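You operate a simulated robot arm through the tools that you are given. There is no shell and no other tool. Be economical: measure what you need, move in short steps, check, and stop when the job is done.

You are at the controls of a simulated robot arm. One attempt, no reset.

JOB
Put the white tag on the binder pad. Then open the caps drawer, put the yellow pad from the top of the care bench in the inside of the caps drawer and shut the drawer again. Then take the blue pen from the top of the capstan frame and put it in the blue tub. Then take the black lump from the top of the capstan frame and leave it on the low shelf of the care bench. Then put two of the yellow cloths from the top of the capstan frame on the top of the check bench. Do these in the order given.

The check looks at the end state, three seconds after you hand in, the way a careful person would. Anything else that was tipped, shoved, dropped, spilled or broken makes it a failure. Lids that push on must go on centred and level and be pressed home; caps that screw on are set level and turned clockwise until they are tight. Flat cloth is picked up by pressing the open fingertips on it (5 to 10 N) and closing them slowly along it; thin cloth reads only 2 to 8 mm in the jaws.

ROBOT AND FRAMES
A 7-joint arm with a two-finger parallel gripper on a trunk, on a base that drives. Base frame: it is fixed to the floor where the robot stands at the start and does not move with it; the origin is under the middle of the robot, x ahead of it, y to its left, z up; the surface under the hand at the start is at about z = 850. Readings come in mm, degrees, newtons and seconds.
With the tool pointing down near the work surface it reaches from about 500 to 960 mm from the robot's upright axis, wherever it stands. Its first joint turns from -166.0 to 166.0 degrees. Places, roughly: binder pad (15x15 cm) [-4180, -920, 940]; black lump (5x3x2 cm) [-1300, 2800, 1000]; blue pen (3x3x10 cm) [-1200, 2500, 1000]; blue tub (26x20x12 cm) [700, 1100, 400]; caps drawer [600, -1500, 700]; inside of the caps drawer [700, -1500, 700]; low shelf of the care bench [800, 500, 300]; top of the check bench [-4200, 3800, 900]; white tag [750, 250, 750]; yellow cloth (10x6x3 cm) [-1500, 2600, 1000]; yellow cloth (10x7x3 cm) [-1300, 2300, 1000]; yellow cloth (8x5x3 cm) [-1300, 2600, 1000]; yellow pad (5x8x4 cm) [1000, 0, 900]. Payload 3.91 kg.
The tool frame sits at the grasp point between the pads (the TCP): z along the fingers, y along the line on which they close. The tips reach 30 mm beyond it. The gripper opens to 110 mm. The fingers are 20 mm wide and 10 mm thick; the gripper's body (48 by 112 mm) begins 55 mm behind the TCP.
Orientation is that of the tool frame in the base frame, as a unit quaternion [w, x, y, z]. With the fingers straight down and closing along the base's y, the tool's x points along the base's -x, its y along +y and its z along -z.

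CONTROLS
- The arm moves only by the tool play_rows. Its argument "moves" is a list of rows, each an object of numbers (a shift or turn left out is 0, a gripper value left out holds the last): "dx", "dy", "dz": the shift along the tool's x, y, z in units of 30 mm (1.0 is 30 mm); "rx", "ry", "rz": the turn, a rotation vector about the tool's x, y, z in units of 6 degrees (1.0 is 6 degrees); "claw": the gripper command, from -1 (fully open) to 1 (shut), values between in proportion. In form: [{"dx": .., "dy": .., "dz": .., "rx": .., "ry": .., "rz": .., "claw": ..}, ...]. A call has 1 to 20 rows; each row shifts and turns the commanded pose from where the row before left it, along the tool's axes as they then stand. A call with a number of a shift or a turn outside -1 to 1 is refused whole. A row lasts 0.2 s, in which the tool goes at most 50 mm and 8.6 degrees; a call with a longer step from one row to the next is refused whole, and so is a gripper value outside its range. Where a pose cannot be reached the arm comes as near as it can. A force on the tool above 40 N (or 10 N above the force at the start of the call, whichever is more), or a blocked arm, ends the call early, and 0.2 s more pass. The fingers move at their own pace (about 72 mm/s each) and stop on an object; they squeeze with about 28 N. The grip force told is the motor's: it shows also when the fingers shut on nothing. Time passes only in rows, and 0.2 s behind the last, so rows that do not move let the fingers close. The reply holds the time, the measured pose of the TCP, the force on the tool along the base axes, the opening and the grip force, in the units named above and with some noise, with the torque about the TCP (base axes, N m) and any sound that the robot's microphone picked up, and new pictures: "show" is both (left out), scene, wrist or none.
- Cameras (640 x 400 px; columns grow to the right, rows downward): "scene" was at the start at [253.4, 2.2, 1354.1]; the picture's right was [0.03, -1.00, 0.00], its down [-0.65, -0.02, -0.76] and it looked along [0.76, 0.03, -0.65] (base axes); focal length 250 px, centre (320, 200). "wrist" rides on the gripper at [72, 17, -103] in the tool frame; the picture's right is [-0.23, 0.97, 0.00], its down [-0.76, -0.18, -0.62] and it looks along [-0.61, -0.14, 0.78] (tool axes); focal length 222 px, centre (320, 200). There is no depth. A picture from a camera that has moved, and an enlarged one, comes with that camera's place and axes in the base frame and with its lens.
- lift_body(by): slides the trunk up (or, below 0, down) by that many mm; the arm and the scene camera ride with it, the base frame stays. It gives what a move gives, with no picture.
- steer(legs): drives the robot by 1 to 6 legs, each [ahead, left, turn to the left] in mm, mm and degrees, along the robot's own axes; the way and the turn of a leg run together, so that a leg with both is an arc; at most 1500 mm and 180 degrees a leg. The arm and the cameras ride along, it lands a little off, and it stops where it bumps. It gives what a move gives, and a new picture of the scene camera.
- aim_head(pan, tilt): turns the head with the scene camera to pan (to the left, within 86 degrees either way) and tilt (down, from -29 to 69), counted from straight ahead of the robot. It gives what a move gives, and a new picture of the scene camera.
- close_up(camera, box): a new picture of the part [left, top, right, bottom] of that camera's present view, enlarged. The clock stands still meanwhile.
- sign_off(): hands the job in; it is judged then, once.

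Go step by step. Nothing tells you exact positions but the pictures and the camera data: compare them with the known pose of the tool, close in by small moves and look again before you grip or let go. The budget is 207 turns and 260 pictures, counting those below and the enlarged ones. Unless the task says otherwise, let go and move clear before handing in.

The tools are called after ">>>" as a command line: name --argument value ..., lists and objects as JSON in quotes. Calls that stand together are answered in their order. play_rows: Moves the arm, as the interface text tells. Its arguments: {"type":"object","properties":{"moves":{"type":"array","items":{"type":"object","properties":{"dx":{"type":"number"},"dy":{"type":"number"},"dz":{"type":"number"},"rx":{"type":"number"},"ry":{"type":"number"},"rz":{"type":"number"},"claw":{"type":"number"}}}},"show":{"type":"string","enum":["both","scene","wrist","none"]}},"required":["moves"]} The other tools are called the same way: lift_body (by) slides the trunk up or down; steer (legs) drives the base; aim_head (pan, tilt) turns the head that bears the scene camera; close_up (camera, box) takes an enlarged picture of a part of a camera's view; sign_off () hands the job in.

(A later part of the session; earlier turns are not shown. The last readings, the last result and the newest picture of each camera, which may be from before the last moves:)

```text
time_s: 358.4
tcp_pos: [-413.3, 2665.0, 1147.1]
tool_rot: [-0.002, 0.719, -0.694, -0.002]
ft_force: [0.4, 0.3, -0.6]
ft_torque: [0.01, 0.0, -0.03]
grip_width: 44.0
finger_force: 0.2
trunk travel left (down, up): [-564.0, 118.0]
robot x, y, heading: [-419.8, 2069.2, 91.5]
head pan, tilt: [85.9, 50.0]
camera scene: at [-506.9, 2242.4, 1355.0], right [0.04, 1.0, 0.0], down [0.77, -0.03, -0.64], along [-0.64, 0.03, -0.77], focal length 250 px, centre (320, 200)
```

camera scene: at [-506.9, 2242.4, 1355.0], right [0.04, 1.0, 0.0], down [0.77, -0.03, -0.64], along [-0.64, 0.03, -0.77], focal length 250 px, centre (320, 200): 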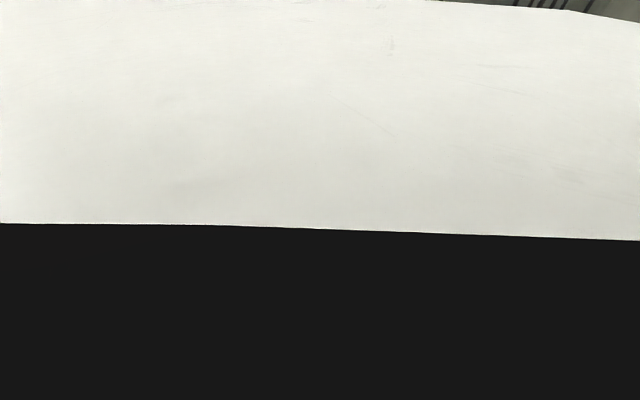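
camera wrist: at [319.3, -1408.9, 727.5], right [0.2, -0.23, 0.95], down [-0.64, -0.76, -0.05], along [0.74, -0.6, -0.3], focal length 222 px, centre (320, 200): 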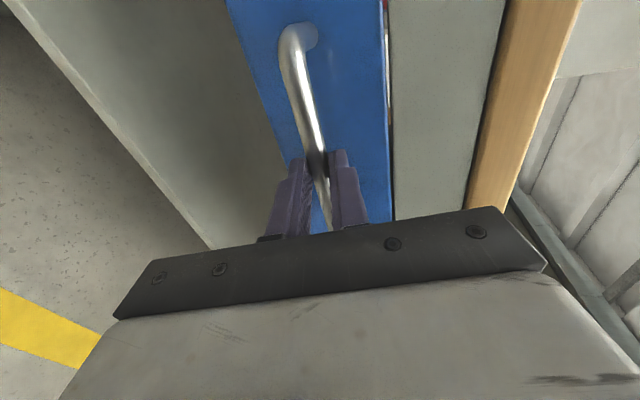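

Likely the grey pedestal at my left side (front corner). I back off and check it.

>>> steer --legs '[[-150, 0, 0], [0, -300, 0]]'

>>> aim_head --pan 55 --tilt 30

```text
time_s: 362.3
tcp_pos: [-104.4, 2523.5, 1146.5]
tool_rot: [-0.003, 0.718, -0.696, -0.002]
ft_force: [0.3, 0.5, -0.4]
ft_torque: [-0.03, 0.03, 0.0]
grip_width: 43.9
finger_force: 0.0
trunk travel left (down, up): [-564.0, 118.0]
robot x, y, heading: [-119.8, 1929.8, 91.5]
head pan, tilt: [85.9, 50.0]
camera scene: at [-198.9, 2100.4, 1355.0], right [0.04, 1.0, 0.0], down [0.77, -0.03, -0.64], along [-0.64, 0.03, -0.77], focal length 250 px, centre (320, 200)
```

scene: 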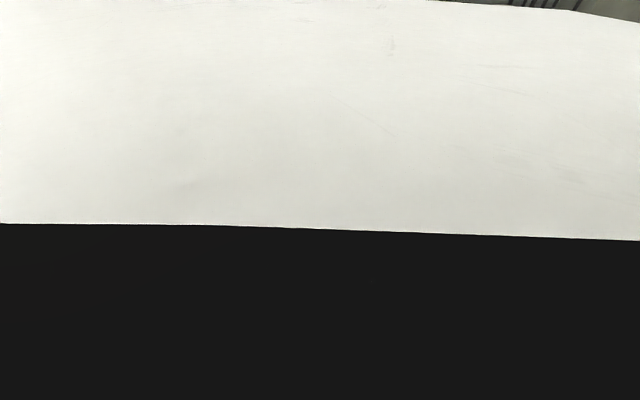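

```text
time_s: 363.3
tcp_pos: [-103.7, 2522.3, 1146.8]
tool_rot: [-0.002, 0.719, -0.695, -0.003]
ft_force: [0.2, -1.4, -0.9]
ft_torque: [0.02, -0.01, 0.02]
grip_width: 44.2
finger_force: 0.0
trunk travel left (down, up): [-564.0, 118.0]
robot x, y, heading: [-119.6, 1927.8, 91.2]
head pan, tilt: [55.0, 30.0]
camera scene: at [-197.7, 2146.8, 1384.5], right [0.55, 0.83, 0.0], down [0.42, -0.28, -0.87], along [-0.72, 0.48, -0.5], focal length 250 px, centre (320, 200)
```

scene: 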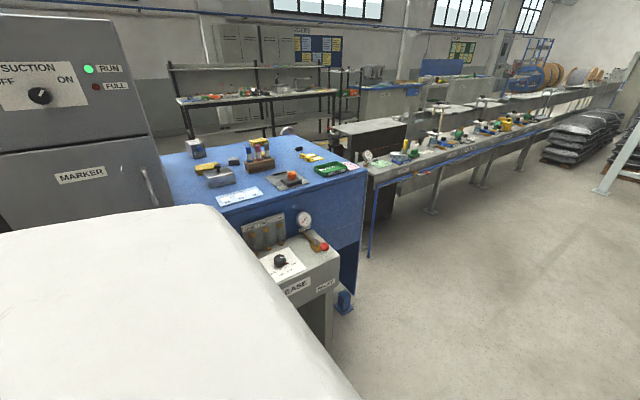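

The console is fixed and unharmed. Pens stand in a wooden holder near (-1210, 2505). I enlarge.

>>> close_up --camera "scene" --box '[160, 125, 380, 262]'

>>> close_up --camera "scene" --box '[180, 130, 300, 205]'

```text
2.91 times, centred on (270, 194) of scene
camera zoom: at [-197.7, 2146.8, 1384.5], right [0.55, 0.83, 0.0], down [0.42, -0.28, -0.87], along [-0.72, 0.48, -0.5], focal length 729 px, centre (466, 219)
```

zoom: 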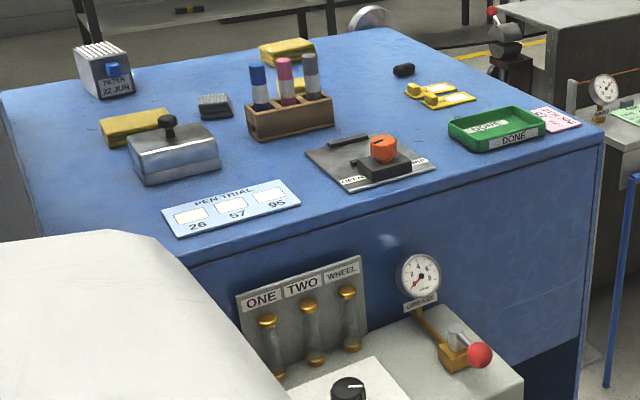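

```text
5.33 times, centred on (240, 168) of scene
camera zoom: at [-197.7, 2146.8, 1384.5], right [0.55, 0.83, 0.0], down [0.42, -0.28, -0.87], along [-0.72, 0.48, -0.5], focal length 1336 px, centre (747, 373)
```

zoom: 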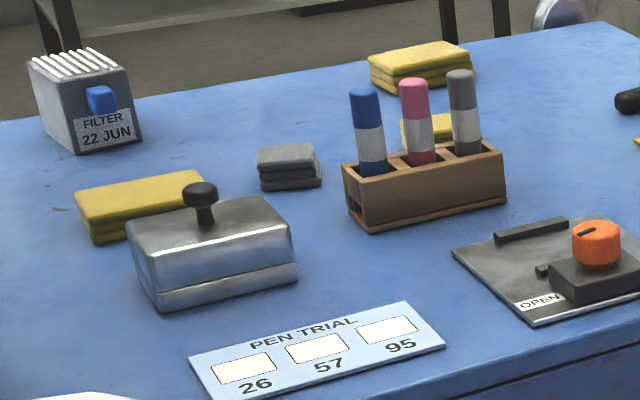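

Plan: stand at about (-450, 2900) facing -x; from there the pen and the lump are both in reach past the console.

>>> steer --legs '[[970, 0, -1.3], [0, 0, 90], [300, 0, 0]]'

>>> aim_head --pan 18 --tilt 40

```text
time_s: 373.9
tcp_pos: [-1044.1, 2921.6, 1147.2]
tool_rot: [0.0, 1.0, 0.008, -0.004]
ft_force: [-0.1, -0.2, 0.1]
ft_torque: [0.01, -0.02, -0.04]
grip_width: 44.0
finger_force: 0.1
trunk travel left (down, up): [-564.0, 118.0]
robot x, y, heading: [-450.1, 2899.7, -179.2]
head pan, tilt: [55.0, 30.0]
camera scene: at [-672.2, 2821.2, 1384.4], right [-0.82, 0.57, 0.0], down [0.28, 0.41, -0.87], along [-0.49, -0.71, -0.5], focal length 250 px, centre (320, 200)
```

scene: 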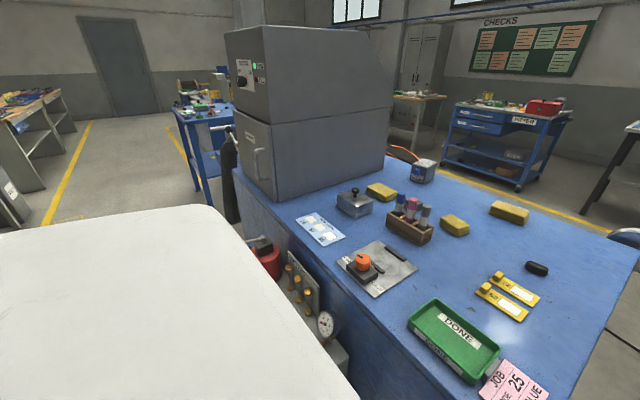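

```text
time_s: 374.9
tcp_pos: [-1044.4, 2921.5, 1147.6]
tool_rot: [0.0, 1.0, 0.007, -0.004]
ft_force: [0.5, 0.8, 0.4]
ft_torque: [0.01, 0.0, -0.02]
grip_width: 44.1
finger_force: 0.1
trunk travel left (down, up): [-564.0, 118.0]
robot x, y, heading: [-452.1, 2896.6, -179.5]
head pan, tilt: [18.0, 40.0]
camera scene: at [-700.9, 2868.7, 1369.2], right [-0.32, 0.95, 0.0], down [0.61, 0.2, -0.77], along [-0.73, -0.24, -0.64], focal length 250 px, centre (320, 200)
```

scene: 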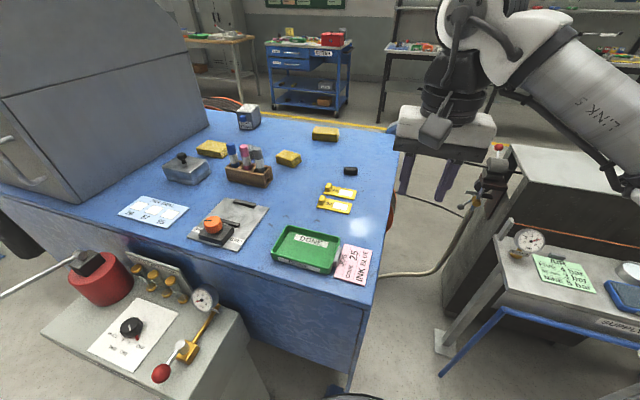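

Clear view now. I move the hand toward the pen holder at safe height and look with the wrist camera.

>>> play_rows --moves '[{"dx": -0.4, "dy": 1}, {"dx": -0.4, "dy": 1}, {"dx": -0.4, "dy": 1}, {"dx": -0.4, "dy": 1}, {"dx": -0.4, "dy": 1}, {"dx": -0.4, "dy": 1}, {"dx": -0.4, "dy": 1}, {"dx": -0.4, "dy": 1}, {"dx": -0.4, "dy": 1}, {"dx": -0.4, "dy": 1}, {"dx": -0.4, "dy": 1}, {"dx": -0.4, "dy": 1}, {}]'

```text
time_s: 377.7
tcp_pos: [-1183.4, 2558.7, 1148.1]
tool_rot: [0.0, 1.0, 0.007, -0.004]
ft_force: [0.8, -0.9, -0.1]
ft_torque: [0.0, 0.03, 0.0]
grip_width: 44.1
finger_force: 0.0
trunk travel left (down, up): [-564.0, 118.0]
robot x, y, heading: [-450.2, 2898.6, -180.0]
head pan, tilt: [18.0, 40.0]
camera scene: at [-700.9, 2869.0, 1369.2], right [-0.32, 0.95, 0.0], down [0.61, 0.2, -0.77], along [-0.73, -0.24, -0.64], focal length 250 px, centre (320, 200)
camera wrist: at [-1108.8, 2542.7, 1249.3], right [-0.21, -0.98, 0.0], down [-0.76, 0.17, 0.63], along [-0.61, 0.13, -0.78], focal length 222 px, centre (320, 200)
```

scene: 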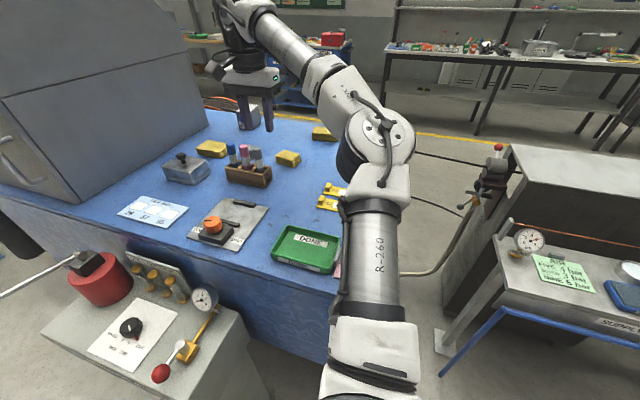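
wrist: 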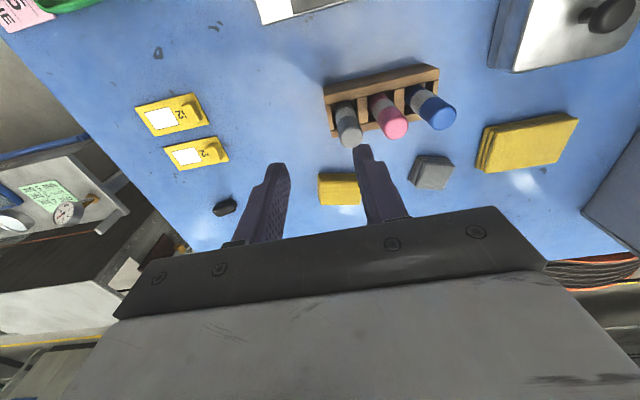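

Blue pen top at about (-1192, 2456, 1052). I turn the hand 90° so the fingers close along x, clear of the neighbouring pen, and move above it.

>>> play_rows --moves '[{"rz": 1}, {"rz": 1}, {"rz": 1}, {"rz": 1}, {"rz": 1}, {"rz": 1}, {"rz": 1}, {"rz": 1}, {"rz": 1}, {"rz": 1}, {"rz": 1}, {"rz": 1}, {"rz": 1}, {"rz": 1}, {"rz": 1}, {"dx": 0.87, "dy": 0.08, "claw": -0.12}, {"dx": 0.87, "dy": 0.08}, {"dx": 0.87, "dy": 0.08}, {"dx": 0.86, "dy": 0.08}]'

>>> close_up --camera "scene" --box '[160, 90, 320, 190]'

```text
time_s: 381.7
tcp_pos: [-1184.3, 2465.5, 1148.7]
tool_rot: [0.002, 0.712, -0.703, -0.002]
ft_force: [-0.2, -0.1, 0.1]
ft_torque: [-0.07, 0.01, 0.0]
grip_width: 61.4
finger_force: 0.1
out of reach, approached as far as the arm can: row 19
trunk travel left (down, up): [-564.0, 118.0]
robot x, y, heading: [-449.2, 2899.9, -179.9]
head pan, tilt: [18.0, 40.0]
camera scene: at [-701.1, 2869.6, 1369.2], right [-0.32, 0.95, 0.0], down [0.61, 0.2, -0.77], along [-0.73, -0.24, -0.64], focal length 250 px, centre (320, 200)
camera wrist: at [-1198.4, 2393.1, 1252.1], right [-0.98, 0.21, 0.01], down [0.17, 0.76, 0.62], along [0.13, 0.61, -0.78], focal length 222 px, centre (320, 200)
```

scene: 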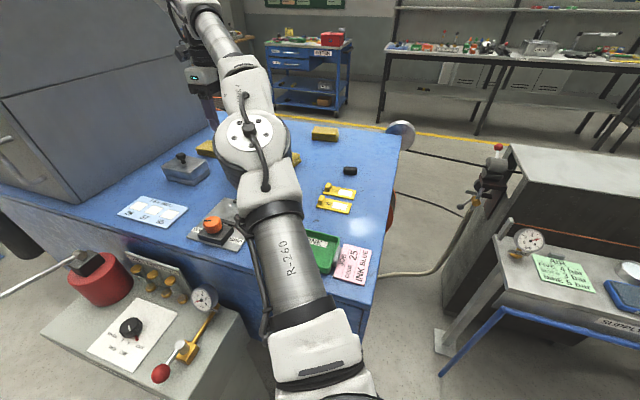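
wrist: 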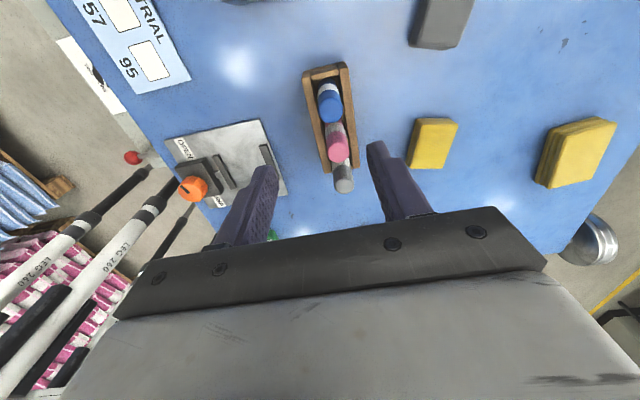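

```text
4.00 times, centred on (240, 140) of scene
camera zoom: at [-701.1, 2869.6, 1369.2], right [-0.32, 0.95, 0.0], down [0.61, 0.2, -0.77], along [-0.73, -0.24, -0.64], focal length 1002 px, centre (640, 440)
```

zoom: 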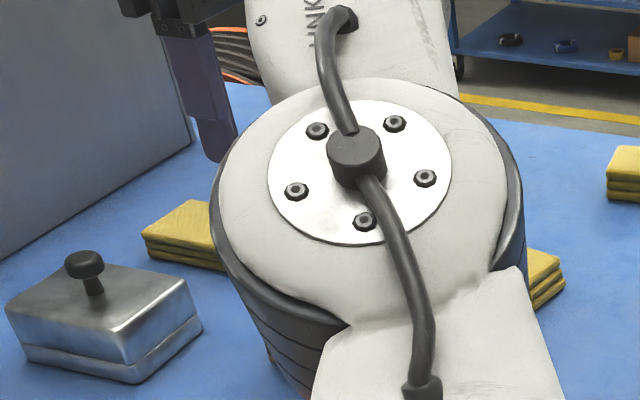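

Slightly out of reach at this height; I raise the trunk to gain reach.

>>> lift_body --by 115

>>> play_rows --moves '[{"dz": 0.9}, {"dz": 0.9}, {"dz": 0.9}, {"dz": 0.9, "dx": 0.2, "dy": 0.15}, {"dx": 0.25, "dy": 0.2}, {}]'

>>> close_up --camera "wrist" --box '[250, 20, 410, 120]'

```text
time_s: 383.2
tcp_pos: [-1183.2, 2465.3, 1262.9]
tool_rot: [0.003, 0.712, -0.703, -0.002]
ft_force: [0.1, 0.1, -0.6]
ft_torque: [-0.03, 0.01, 0.01]
grip_width: 61.7
finger_force: 0.0
trunk travel left (down, up): [-679.0, 3.0]
robot x, y, heading: [-451.1, 2898.1, -179.7]
head pan, tilt: [18.0, 40.0]
```

```text
time_s: 384.6
tcp_pos: [-1195.7, 2451.4, 1155.5]
tool_rot: [0.004, 0.712, -0.703, -0.002]
ft_force: [-0.5, -0.3, -0.1]
ft_torque: [0.0, -0.03, -0.01]
grip_width: 61.8
finger_force: 0.0
trunk travel left (down, up): [-679.0, 3.0]
robot x, y, heading: [-448.8, 2896.5, -179.5]
head pan, tilt: [18.0, 40.0]
camera scene: at [-701.1, 2868.9, 1484.2], right [-0.32, 0.95, 0.0], down [0.61, 0.2, -0.77], along [-0.73, -0.24, -0.64], focal length 250 px, centre (320, 200)
camera wrist: at [-1208.9, 2379.1, 1258.4], right [-0.98, 0.21, 0.01], down [0.17, 0.76, 0.62], along [0.13, 0.61, -0.78], focal length 222 px, centre (320, 200)
```

scene: 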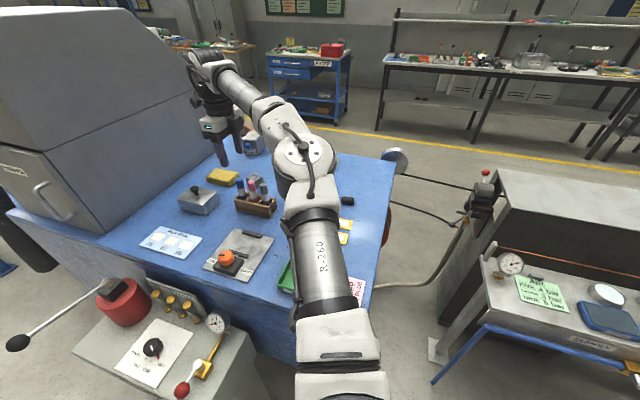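
wrist: 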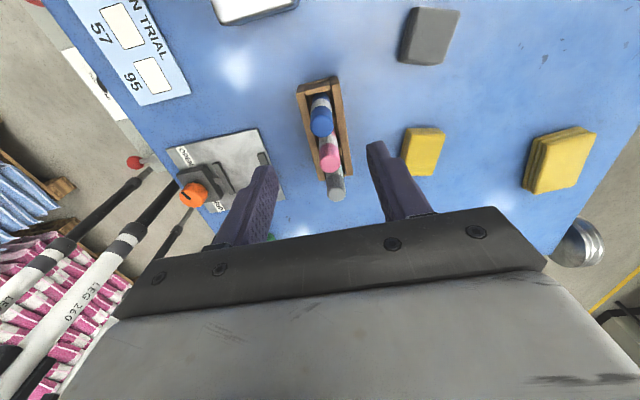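

```text
4.00 times, centred on (330, 70) of wrist
camera zoom: at [-1208.9, 2379.1, 1258.4], right [-0.98, 0.21, 0.01], down [0.17, 0.76, 0.62], along [0.13, 0.61, -0.78], focal length 888 px, centre (280, 720)
```

zoom: 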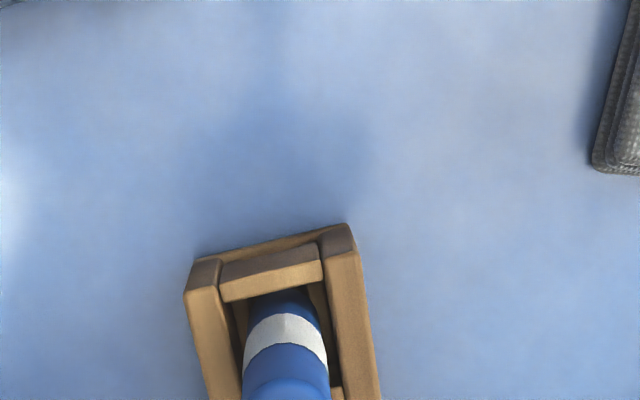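

Aligned over the pen. I descend around its top.

>>> play_rows --moves '[{"dx": 0.06, "dz": 0.9}, {"dz": 0.9}, {"dz": 0.9}, {"dz": 0.7}, {"dz": 0.38}, {}]'

>>> close_up --camera "scene" --box '[160, 120, 320, 220]'

```text
time_s: 386.0
tcp_pos: [-1195.3, 2449.4, 1043.3]
tool_rot: [0.002, 0.712, -0.702, -0.003]
ft_force: [0.5, -0.3, -0.2]
ft_torque: [0.0, 0.03, 0.0]
grip_width: 61.6
finger_force: 0.1
trunk travel left (down, up): [-679.0, 3.0]
robot x, y, heading: [-450.2, 2900.3, -179.5]
head pan, tilt: [18.0, 40.0]
camera scene: at [-700.9, 2868.8, 1484.2], right [-0.32, 0.95, 0.0], down [0.61, 0.2, -0.77], along [-0.73, -0.24, -0.64], focal length 250 px, centre (320, 200)
camera wrist: at [-1210.4, 2376.3, 1146.2], right [-0.98, 0.21, 0.01], down [0.17, 0.76, 0.62], along [0.13, 0.61, -0.78], focal length 222 px, centre (320, 200)
```

scene: 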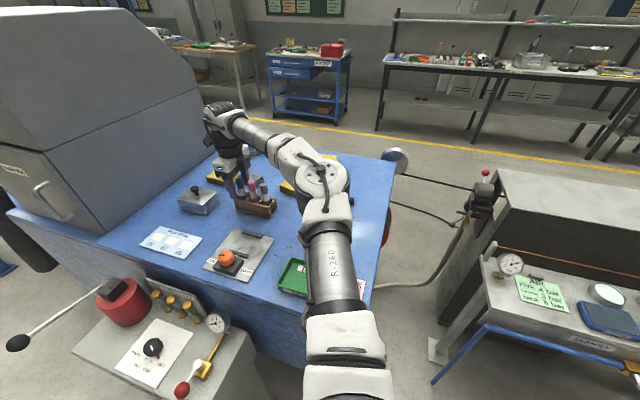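
wrist: 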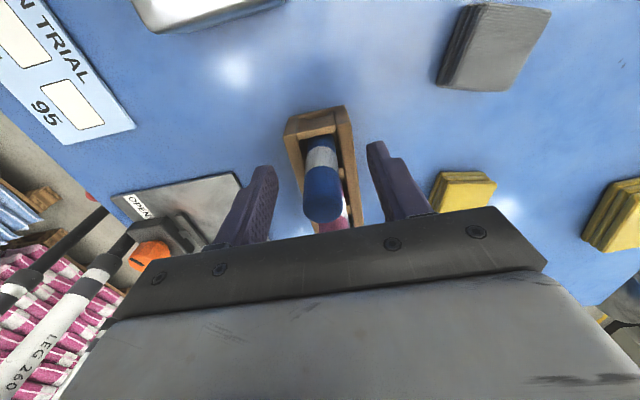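

```text
4.00 times, centred on (240, 170) of scene
camera zoom: at [-700.9, 2868.8, 1484.2], right [-0.32, 0.95, 0.0], down [0.61, 0.2, -0.77], along [-0.73, -0.24, -0.64], focal length 1002 px, centre (640, 320)
```

zoom: 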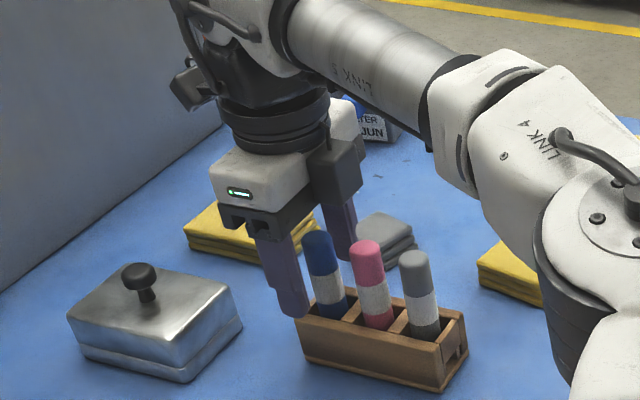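

The pen top is between the fingers. I close.

>>> play_rows --moves '[{"claw": 0.2}, {"claw": 0.4}, {"claw": 1}, {}, {}, {}]' --show "wrist"

```text
time_s: 387.4
tcp_pos: [-1195.9, 2448.8, 1043.8]
tool_rot: [0.002, 0.711, -0.703, -0.003]
ft_force: [-0.1, 0.3, -0.3]
ft_torque: [0.0, -0.06, 0.0]
grip_width: 20.2
finger_force: 28.2
trunk travel left (down, up): [-679.0, 3.0]
robot x, y, heading: [-451.5, 2896.9, -179.5]
head pan, tilt: [18.0, 40.0]
camera wrist: at [-1210.5, 2376.3, 1146.3], right [-0.98, 0.21, 0.01], down [0.17, 0.76, 0.62], along [0.13, 0.61, -0.78], focal length 222 px, centre (320, 200)
```

wrist: 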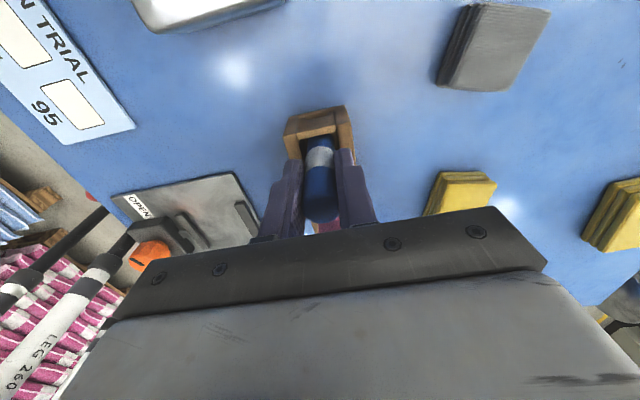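

Gripped (20 mm). I lift straight up.

>>> play_rows --moves '[{"dz": -0.4}, {"dz": -0.6}, {"dz": -0.8}, {"dz": -0.8}, {"dz": -1}, {"dz": -1}, {"dz": -0.6}, {}]'

>>> close_up --camera "scene" --box '[160, 90, 320, 220]'

```text
time_s: 389.2
tcp_pos: [-1194.3, 2450.6, 1199.0]
tool_rot: [0.003, 0.712, -0.702, -0.003]
ft_force: [0.1, 0.2, -0.6]
ft_torque: [0.0, 0.02, 0.02]
grip_width: 20.2
finger_force: 27.8
trunk travel left (down, up): [-679.0, 3.0]
robot x, y, heading: [-446.0, 2899.3, -179.6]
head pan, tilt: [18.0, 40.0]
camera scene: at [-701.1, 2868.8, 1484.2], right [-0.32, 0.95, 0.0], down [0.61, 0.2, -0.77], along [-0.73, -0.24, -0.64], focal length 250 px, centre (320, 200)
camera wrist: at [-1208.2, 2376.7, 1302.4], right [-0.98, 0.21, 0.01], down [0.17, 0.76, 0.62], along [0.13, 0.61, -0.78], focal length 222 px, centre (320, 200)
```

scene: 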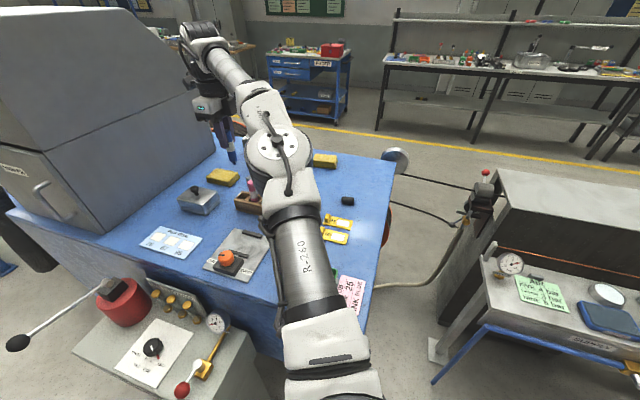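
wrist: 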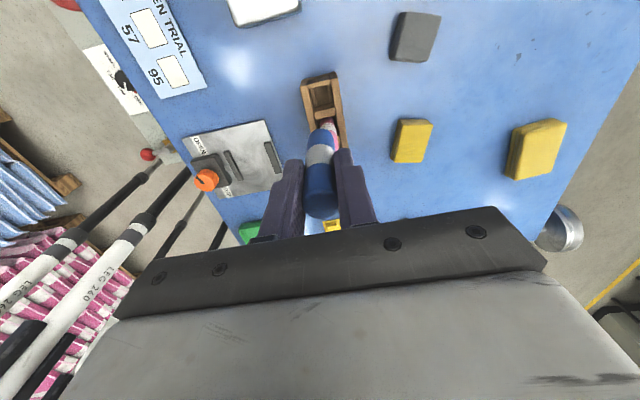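

```text
3.08 times, centred on (240, 155) of scene
camera zoom: at [-701.1, 2868.8, 1484.2], right [-0.32, 0.95, 0.0], down [0.61, 0.2, -0.77], along [-0.73, -0.24, -0.64], focal length 771 px, centre (566, 338)
```

zoom: 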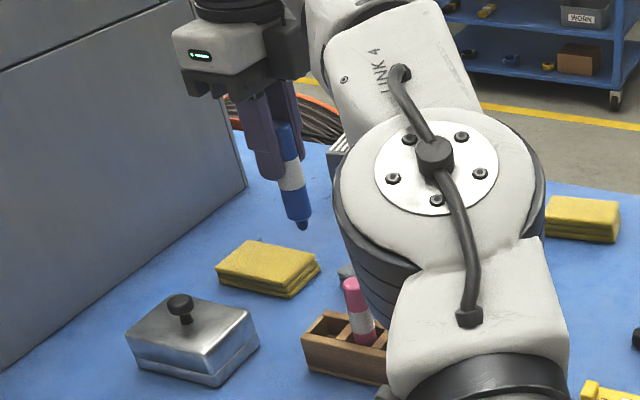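

The pen is out. I retract the arm to the front and drive toward the blue tub at the care bench's left end.

>>> play_rows --moves '[{"dx": -0.9, "dy": -0.3}, {"dx": -0.9, "dy": -0.3}, {"dx": -0.9, "dy": -0.3}, {"dx": -0.9, "dy": -0.3}, {"dx": -0.9, "dy": -0.3}, {"dx": -0.9, "dy": -0.3}, {"dx": -0.9, "dy": -0.3}, {"dx": -0.9, "dy": -0.3}, {"dx": -0.9, "dy": -0.3}, {"dx": -0.9, "dy": -0.3}, {"dx": -0.9, "dy": -0.3}, {"dx": -0.9, "dy": -0.3}, {"dx": -0.9, "dy": -0.3}, {"dx": -0.9, "dy": -0.3}, {"dx": -0.9, "dy": -0.3}]' --show "none"

>>> steer --legs '[[-300, 0, 0], [0, 1500, 0], [0, 300, 0], [0, 0, 180]]'

>>> aim_head --pan 0 --tilt 50

```text
time_s: 392.4
tcp_pos: [-1064.5, 2857.7, 1198.4]
tool_rot: [0.003, 0.712, -0.702, -0.002]
ft_force: [-0.2, 0.0, -0.3]
ft_torque: [-0.06, 0.05, -0.01]
grip_width: 20.1
finger_force: 28.4
trunk travel left (down, up): [-679.0, 3.0]
robot x, y, heading: [-449.5, 2895.0, -179.5]
head pan, tilt: [18.0, 40.0]
```

```text
time_s: 416.1
tcp_pos: [496.2, 1130.7, 1198.6]
tool_rot: [0.003, 0.691, 0.723, 0.003]
ft_force: [-0.3, 0.1, -1.0]
ft_torque: [0.01, 0.03, 0.03]
grip_width: 20.3
finger_force: 28.0
trunk travel left (down, up): [-679.0, 3.0]
robot x, y, heading: [-119.8, 1068.3, 2.1]
head pan, tilt: [18.0, 40.0]
camera scene: at [130.5, 1106.0, 1484.2], right [0.35, -0.94, 0.0], down [-0.6, -0.22, -0.77], along [0.72, 0.27, -0.64], focal length 250 px, centre (320, 200)
```

scene: 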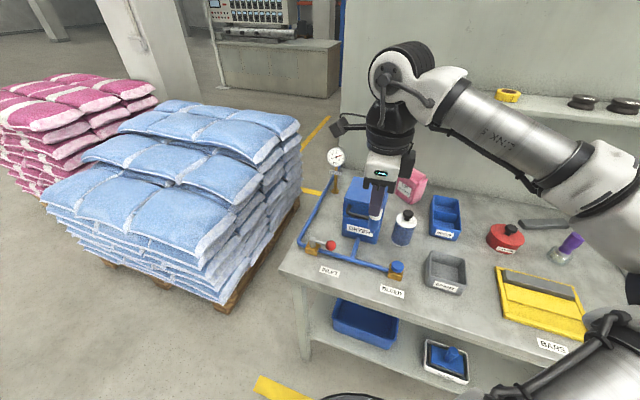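

```text
time_s: 416.9
tcp_pos: [495.9, 1131.9, 1199.1]
tool_rot: [0.003, 0.691, 0.723, 0.003]
ft_force: [0.0, 0.5, -0.3]
ft_torque: [-0.02, -0.01, 0.0]
grip_width: 20.4
finger_force: 28.6
trunk travel left (down, up): [-679.0, 3.0]
robot x, y, heading: [-112.5, 1070.6, 2.1]
head pan, tilt: [0.0, 50.0]
camera scene: at [127.7, 1079.6, 1470.1], right [0.04, -1.0, 0.0], down [-0.77, -0.03, -0.64], along [0.64, 0.03, -0.77], focal length 250 px, centre (320, 200)
```

scene: 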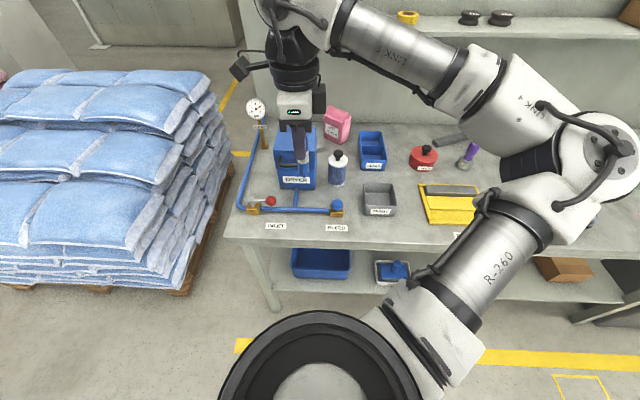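

I back away from the bench and lower the trunk to look under the table top.

>>> steer --legs '[[-420, 0, -2.1]]'

>>> lift_body --by -400

>>> lift_body --by -200

>>> aim_head --pan 0 --tilt 25

```text
time_s: 419.6
tcp_pos: [73.2, 1099.7, 1198.4]
tool_rot: [0.003, 0.703, 0.711, 0.002]
ft_force: [0.1, -0.5, -0.7]
ft_torque: [-0.02, -0.06, -0.01]
grip_width: 20.2
finger_force: 28.0
trunk travel left (down, up): [-679.0, 3.0]
robot x, y, heading: [-543.1, 1060.9, 0.4]
head pan, tilt: [0.0, 50.0]
camera scene: at [-296.7, 1061.7, 1470.2], right [0.0, -1.0, 0.0], down [-0.77, 0.0, -0.64], along [0.64, 0.0, -0.77], focal length 250 px, centre (320, 200)
```

scene: 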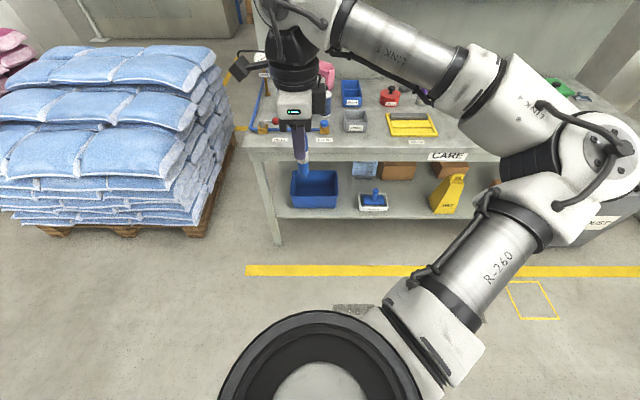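

```text
time_s: 423.4
tcp_pos: [72.7, 1099.6, 798.4]
tool_rot: [0.003, 0.704, 0.71, 0.002]
ft_force: [-0.4, -0.4, -0.6]
ft_torque: [0.01, 0.0, -0.02]
grip_width: 19.9
finger_force: 27.6
trunk travel left (down, up): [-279.0, 403.0]
robot x, y, heading: [-540.7, 1059.8, 0.2]
head pan, tilt: [0.0, 50.0]
```

```text
time_s: 425.6
tcp_pos: [73.5, 1099.8, 598.8]
tool_rot: [0.003, 0.703, 0.711, 0.003]
ft_force: [-0.7, -0.7, 0.3]
ft_torque: [0.0, 0.01, 0.0]
grip_width: 20.1
finger_force: 27.9
trunk travel left (down, up): [-79.0, 603.0]
robot x, y, heading: [-540.9, 1064.1, 0.1]
head pan, tilt: [0.0, 50.0]
```

```text
time_s: 426.4
tcp_pos: [72.2, 1100.0, 598.5]
tool_rot: [0.002, 0.704, 0.71, 0.002]
ft_force: [0.1, 0.2, 0.4]
ft_torque: [0.01, -0.04, 0.02]
grip_width: 20.2
finger_force: 28.4
trunk travel left (down, up): [-79.0, 603.0]
robot x, y, heading: [-541.1, 1059.5, 0.3]
head pan, tilt: [0.0, 25.0]
camera scene: at [-281.0, 1061.8, 907.4], right [0.0, -1.0, 0.0], down [-0.42, 0.0, -0.91], along [0.91, 0.0, -0.42], focal length 250 px, centre (320, 200)
```

scene: 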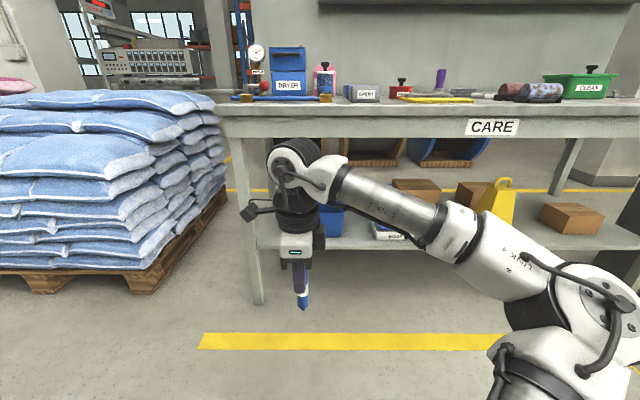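

Tub is at about x 570–765, y 960–1226, rim z ≈ 470, under the table (apron bottom ≈ 760). I'll reach in with the tool pitched 45°. First I turn the tool.

>>> play_rows --moves '[{"dy": 1}, {"dy": 1}, {"dy": 1}, {"dy": 1}, {"dy": 1}, {"rz": -1}, {"rz": -1}, {"rz": -1}, {"rz": -1}, {"rz": -1}, {"rz": -1}, {"rz": -1}, {"rz": -1}, {"rz": -1}, {"rz": -1}, {"rz": -1}, {"rz": -1}, {"rz": -1}, {"rz": -1}, {"rz": -1}]' --show "none"

>>> play_rows --moves '[{"ry": -1}, {"ry": -1}, {"ry": -1}, {"ry": -1}, {"ry": -1}, {"ry": -1}, {"ry": -1}, {"ry": -0.5}, {}]'

```text
time_s: 430.6
tcp_pos: [223.4, 1100.6, 599.2]
tool_rot: [0.004, -0.006, 1.0, 0.0]
ft_force: [-0.6, 0.0, -0.2]
ft_torque: [-0.02, -0.02, 0.0]
grip_width: 20.3
finger_force: 28.1
trunk travel left (down, up): [-79.0, 603.0]
robot x, y, heading: [-543.3, 1062.7, 0.1]
head pan, tilt: [0.0, 25.0]
```

```text
time_s: 432.6
tcp_pos: [224.2, 1101.3, 598.9]
tool_rot: [0.387, -0.005, 0.922, 0.002]
ft_force: [-1.2, 0.4, -0.3]
ft_torque: [-0.02, 0.02, 0.02]
grip_width: 20.2
finger_force: 28.1
trunk travel left (down, up): [-79.0, 603.0]
robot x, y, heading: [-540.4, 1064.5, 0.0]
head pan, tilt: [0.0, 25.0]
camera scene: at [-280.9, 1061.8, 907.5], right [0.0, -1.0, 0.0], down [-0.42, 0.0, -0.91], along [0.91, 0.0, -0.42], focal length 250 px, centre (320, 200)
camera wrist: at [99.5, 1116.8, 619.5], right [0.15, 0.98, 0.16], down [0.09, -0.18, 0.98], along [0.98, -0.13, -0.12], focal length 222 px, centre (320, 200)
```

scene: 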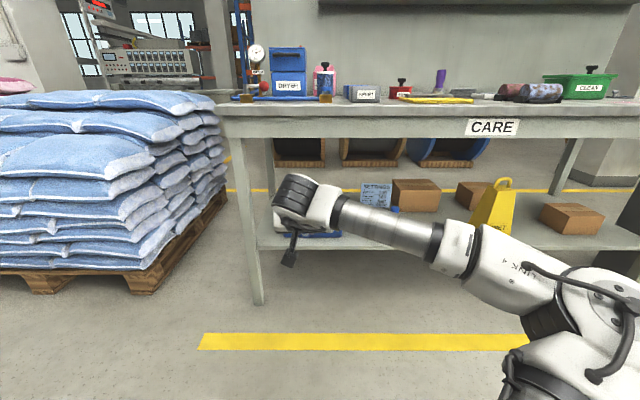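
wrist: 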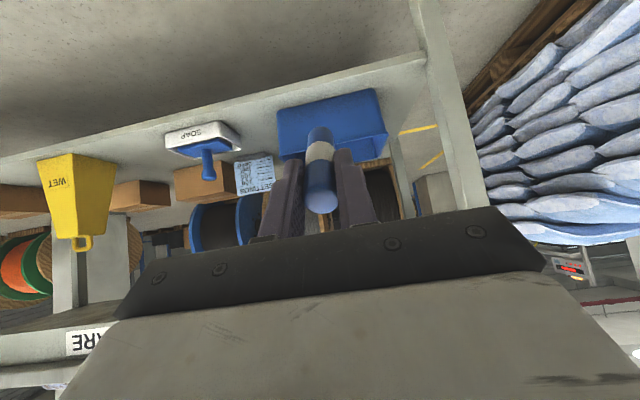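

I lower the hand a little, drive in until the pen tip is just past the tub's front rim, and look.

>>> play_rows --moves '[{"dz": 0.63, "dx": 0.64}, {"dz": 0.63, "dx": 0.64}, {}]' --show "none"

>>> steer --legs '[[200, 0, 0]]'

>>> play_rows --moves '[{}]' --show "wrist"

```text
time_s: 433.4
tcp_pos: [223.4, 1100.4, 545.8]
tool_rot: [0.386, -0.004, 0.923, 0.003]
ft_force: [-0.6, 0.1, 0.3]
ft_torque: [0.02, 0.01, 0.0]
grip_width: 20.1
finger_force: 28.1
trunk travel left (down, up): [-79.0, 603.0]
robot x, y, heading: [-542.6, 1059.1, 0.2]
head pan, tilt: [0.0, 25.0]
```

```text
time_s: 435.1
tcp_pos: [425.4, 1102.4, 545.6]
tool_rot: [0.386, -0.004, 0.922, 0.002]
ft_force: [-0.7, 1.0, 0.0]
ft_torque: [-0.04, -0.01, -0.04]
grip_width: 20.1
finger_force: 27.8
trunk travel left (down, up): [-79.0, 603.0]
robot x, y, heading: [-341.5, 1062.4, 0.4]
head pan, tilt: [0.0, 25.0]
camera scene: at [-79.2, 1062.6, 907.5], right [0.0, -1.0, 0.0], down [-0.42, 0.0, -0.91], along [0.91, 0.0, -0.42], focal length 250 px, centre (320, 200)
```

scene: 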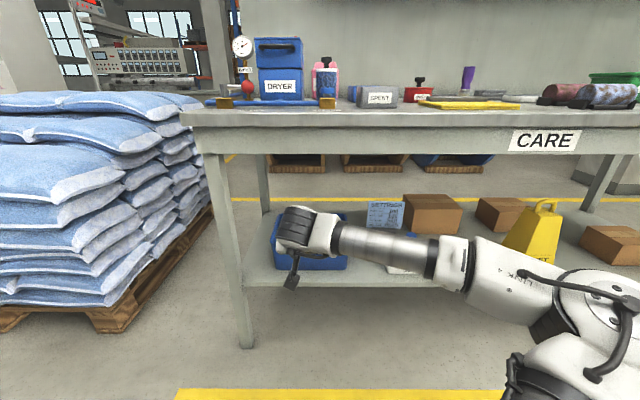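

```text
time_s: 435.4
tcp_pos: [425.2, 1100.3, 545.1]
tool_rot: [0.386, -0.003, 0.923, 0.001]
ft_force: [-0.5, -0.8, -0.8]
ft_torque: [0.02, 0.0, -0.01]
grip_width: 20.3
finger_force: 28.2
trunk travel left (down, up): [-79.0, 603.0]
robot x, y, heading: [-334.5, 1062.7, 0.2]
head pan, tilt: [0.0, 25.0]
camera wrist: at [301.0, 1116.3, 565.3], right [0.15, 0.98, 0.16], down [0.09, -0.18, 0.98], along [0.98, -0.13, -0.12], focal length 222 px, centre (320, 200)
```

wrist: 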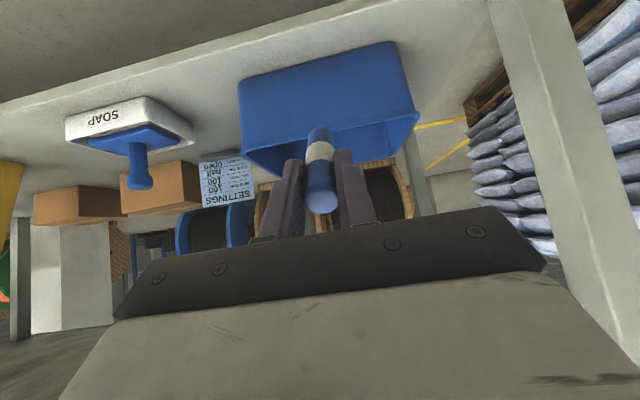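

Triangulated: tub rim at z ≈ 429, x 615–815, y 968–1232. I drive 140 mm further and then slide down along the tool axis into the tub.

>>> steer --legs '[[140, 0, 0]]'

>>> play_rows --moves '[{"dz": 0.7}, {"dz": 0.7}, {"dz": 0.7}, {}]'

```text
time_s: 436.8
tcp_pos: [565.6, 1099.4, 543.8]
tool_rot: [0.386, -0.003, 0.923, 0.002]
ft_force: [1.1, 0.8, 0.4]
ft_torque: [0.01, 0.0, 0.03]
grip_width: 20.2
finger_force: 27.4
trunk travel left (down, up): [-79.0, 603.0]
robot x, y, heading: [-203.3, 1064.4, -0.0]
head pan, tilt: [0.0, 25.0]
camera scene: at [60.3, 1062.6, 907.5], right [0.0, -1.0, 0.0], down [-0.42, 0.0, -0.91], along [0.91, 0.0, -0.42], focal length 250 px, centre (320, 200)
```

scene: 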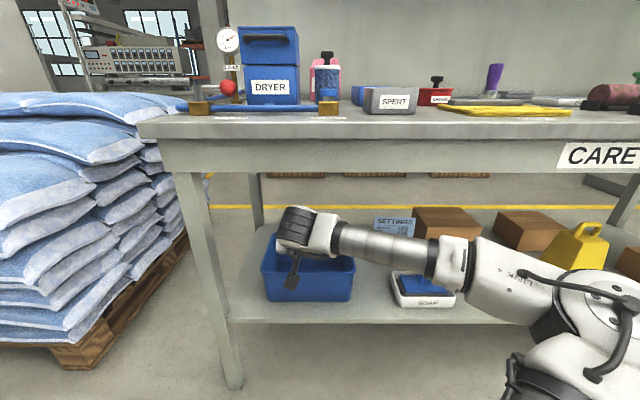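

```text
time_s: 437.8
tcp_pos: [610.4, 1098.2, 499.3]
tool_rot: [0.386, -0.004, 0.922, 0.002]
ft_force: [-0.7, -0.4, -0.7]
ft_torque: [-0.02, 0.05, 0.01]
grip_width: 20.1
finger_force: 28.1
trunk travel left (down, up): [-79.0, 603.0]
robot x, y, heading: [-204.7, 1065.4, -0.1]
head pan, tilt: [0.0, 25.0]
camera scene: at [60.3, 1062.6, 907.5], right [0.0, -1.0, 0.0], down [-0.42, 0.0, -0.91], along [0.91, 0.0, -0.42], focal length 250 px, centre (320, 200)
camera wrist: at [485.5, 1115.3, 520.2], right [0.15, 0.97, 0.16], down [0.09, -0.18, 0.98], along [0.98, -0.13, -0.12], focal length 222 px, centre (320, 200)
```

scene: 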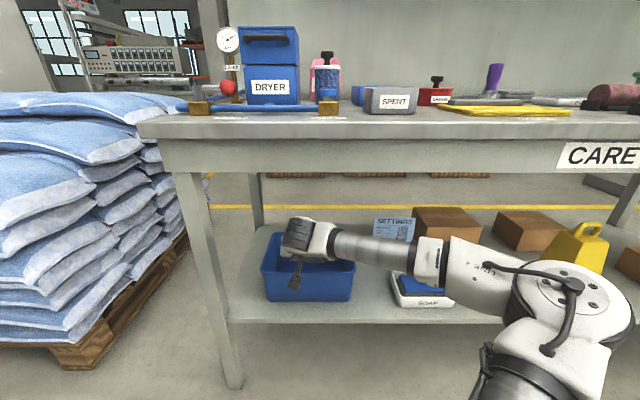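
wrist: 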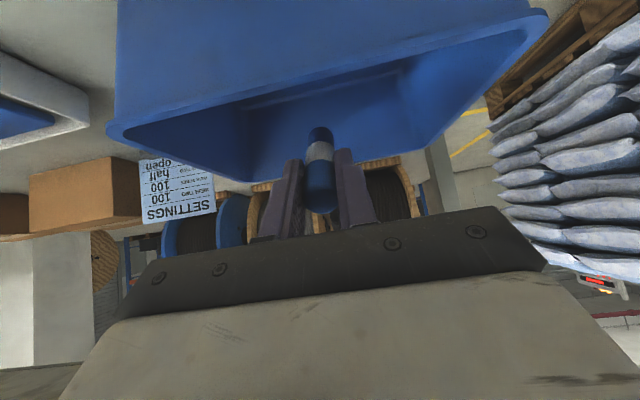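

The pen is heading into the tub. I go 65 mm deeper along the axis.

>>> play_rows --moves '[{"dz": 0.6}, {"dz": 0.6}, {"dz": 0.6}, {"dz": 0.4}, {}]'

```text
time_s: 439.0
tcp_pos: [656.3, 1100.8, 454.0]
tool_rot: [0.385, -0.003, 0.923, 0.001]
ft_force: [0.1, 0.0, 0.2]
ft_torque: [0.0, -0.01, 0.0]
grip_width: 20.0
finger_force: 27.7
trunk travel left (down, up): [-79.0, 603.0]
robot x, y, heading: [-202.3, 1060.8, 0.4]
head pan, tilt: [0.0, 25.0]
camera scene: at [60.3, 1062.6, 907.5], right [0.0, -1.0, 0.0], down [-0.42, 0.0, -0.91], along [0.91, 0.0, -0.42], focal length 250 px, centre (320, 200)
camera wrist: at [532.2, 1116.3, 474.0], right [0.15, 0.98, 0.16], down [0.09, -0.18, 0.98], along [0.98, -0.13, -0.12], focal length 222 px, centre (320, 200)
```

scene: 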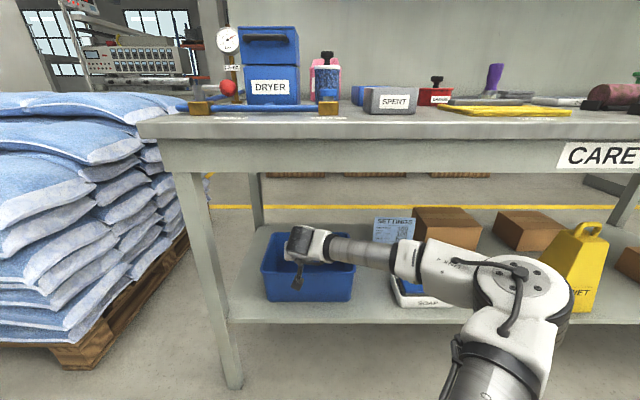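
wrist: 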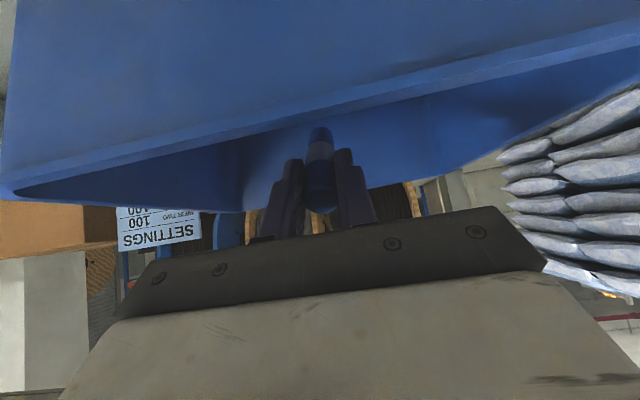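

The pen's lower half is inside the tub. I release and withdraw along the axis.

>>> play_rows --moves '[{"claw": 0.3}, {}, {}, {"dz": -0.7}, {"dz": -0.7}, {"dz": -0.7}, {"dz": -0.7}, {"dz": -0.7}, {"dz": -0.7}]' --show "wrist"

>>> steer --legs '[[-350, 0, 0]]'

>>> lift_body --by 400

>>> aim_head --pan 0 --tilt 40

>>> close_up --camera "scene" --box '[240, 130, 400, 230]'

```text
time_s: 441.0
tcp_pos: [568.1, 1100.0, 543.4]
tool_rot: [0.386, -0.003, 0.922, 0.002]
ft_force: [-0.4, 0.4, 0.1]
ft_torque: [0.01, 0.02, 0.0]
grip_width: 38.9
finger_force: 0.1
trunk travel left (down, up): [-79.0, 603.0]
robot x, y, heading: [-200.1, 1060.7, 0.1]
head pan, tilt: [0.0, 25.0]
camera wrist: at [444.0, 1116.1, 563.4], right [0.15, 0.97, 0.16], down [0.09, -0.18, 0.98], along [0.98, -0.13, -0.12], focal length 222 px, centre (320, 200)
```

wrist: 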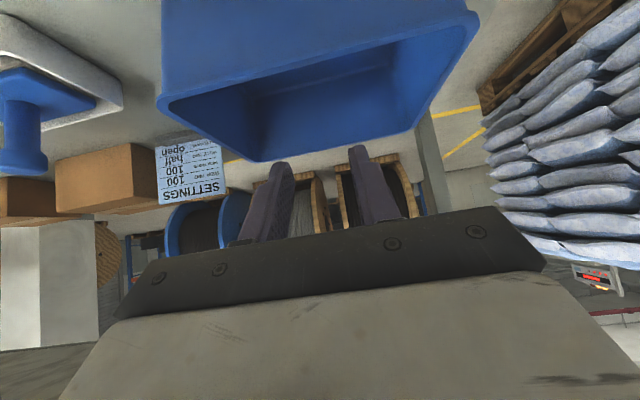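

```text
time_s: 443.2
tcp_pos: [224.9, 1099.9, 543.3]
tool_rot: [0.386, -0.003, 0.923, 0.002]
ft_force: [0.3, -1.1, -0.4]
ft_torque: [0.0, 0.02, 0.02]
grip_width: 38.4
finger_force: 0.1
trunk travel left (down, up): [-79.0, 603.0]
robot x, y, heading: [-543.9, 1061.0, 0.0]
head pan, tilt: [0.0, 25.0]
camera scene: at [-283.3, 1061.8, 907.5], right [0.0, -1.0, 0.0], down [-0.42, 0.0, -0.91], along [0.91, 0.0, -0.42], focal length 250 px, centre (320, 200)
```

scene: 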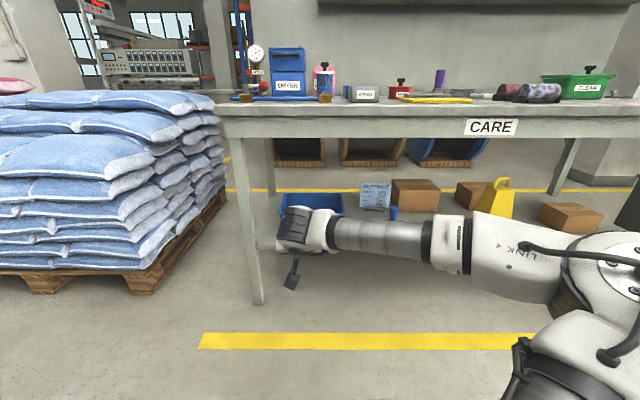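

```text
time_s: 447.1
tcp_pos: [224.7, 1099.3, 941.7]
tool_rot: [0.386, -0.003, 0.922, 0.001]
ft_force: [-0.1, 0.5, 0.4]
ft_torque: [-0.03, -0.01, 0.0]
grip_width: 38.4
finger_force: 0.1
trunk travel left (down, up): [-479.0, 203.0]
robot x, y, heading: [-544.4, 1064.7, -0.0]
head pan, tilt: [0.0, 25.0]
```

```text
time_s: 447.8
tcp_pos: [224.5, 1099.1, 943.9]
tool_rot: [0.386, -0.003, 0.922, 0.001]
ft_force: [0.1, -0.6, 0.2]
ft_torque: [0.0, -0.02, -0.02]
grip_width: 38.7
finger_force: 0.0
trunk travel left (down, up): [-479.0, 203.0]
robot x, y, heading: [-548.1, 1061.5, 0.2]
head pan, tilt: [0.0, 40.0]
camera scene: at [-290.4, 1061.8, 1284.3], right [0.0, -1.0, 0.0], down [-0.64, 0.0, -0.77], along [0.77, 0.0, -0.64], focal length 250 px, centre (320, 200)
```

scene: 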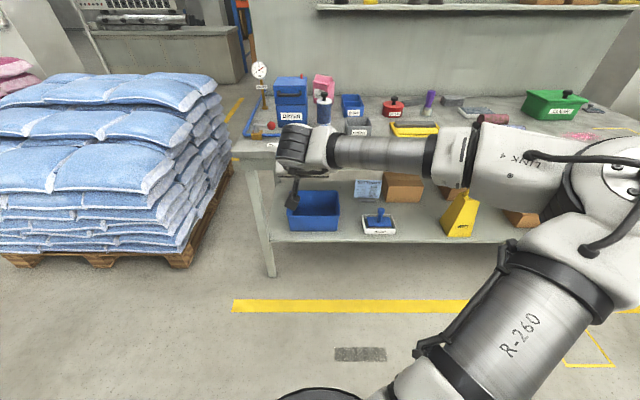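

```text
4.00 times, centred on (320, 180) of scene
camera zoom: at [-290.4, 1061.8, 1284.3], right [0.0, -1.0, 0.0], down [-0.64, 0.0, -0.77], along [0.77, 0.0, -0.64], focal length 1002 px, centre (320, 280)
```

zoom: 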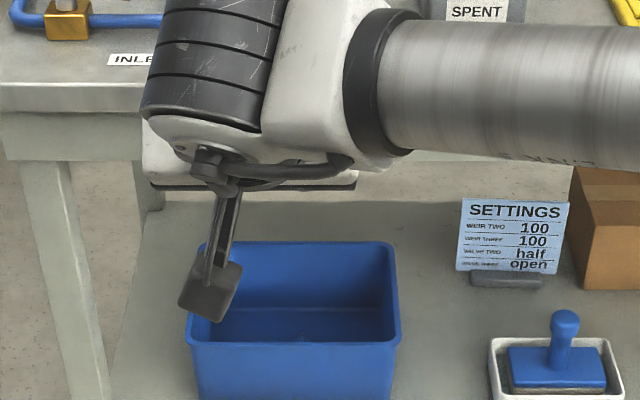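

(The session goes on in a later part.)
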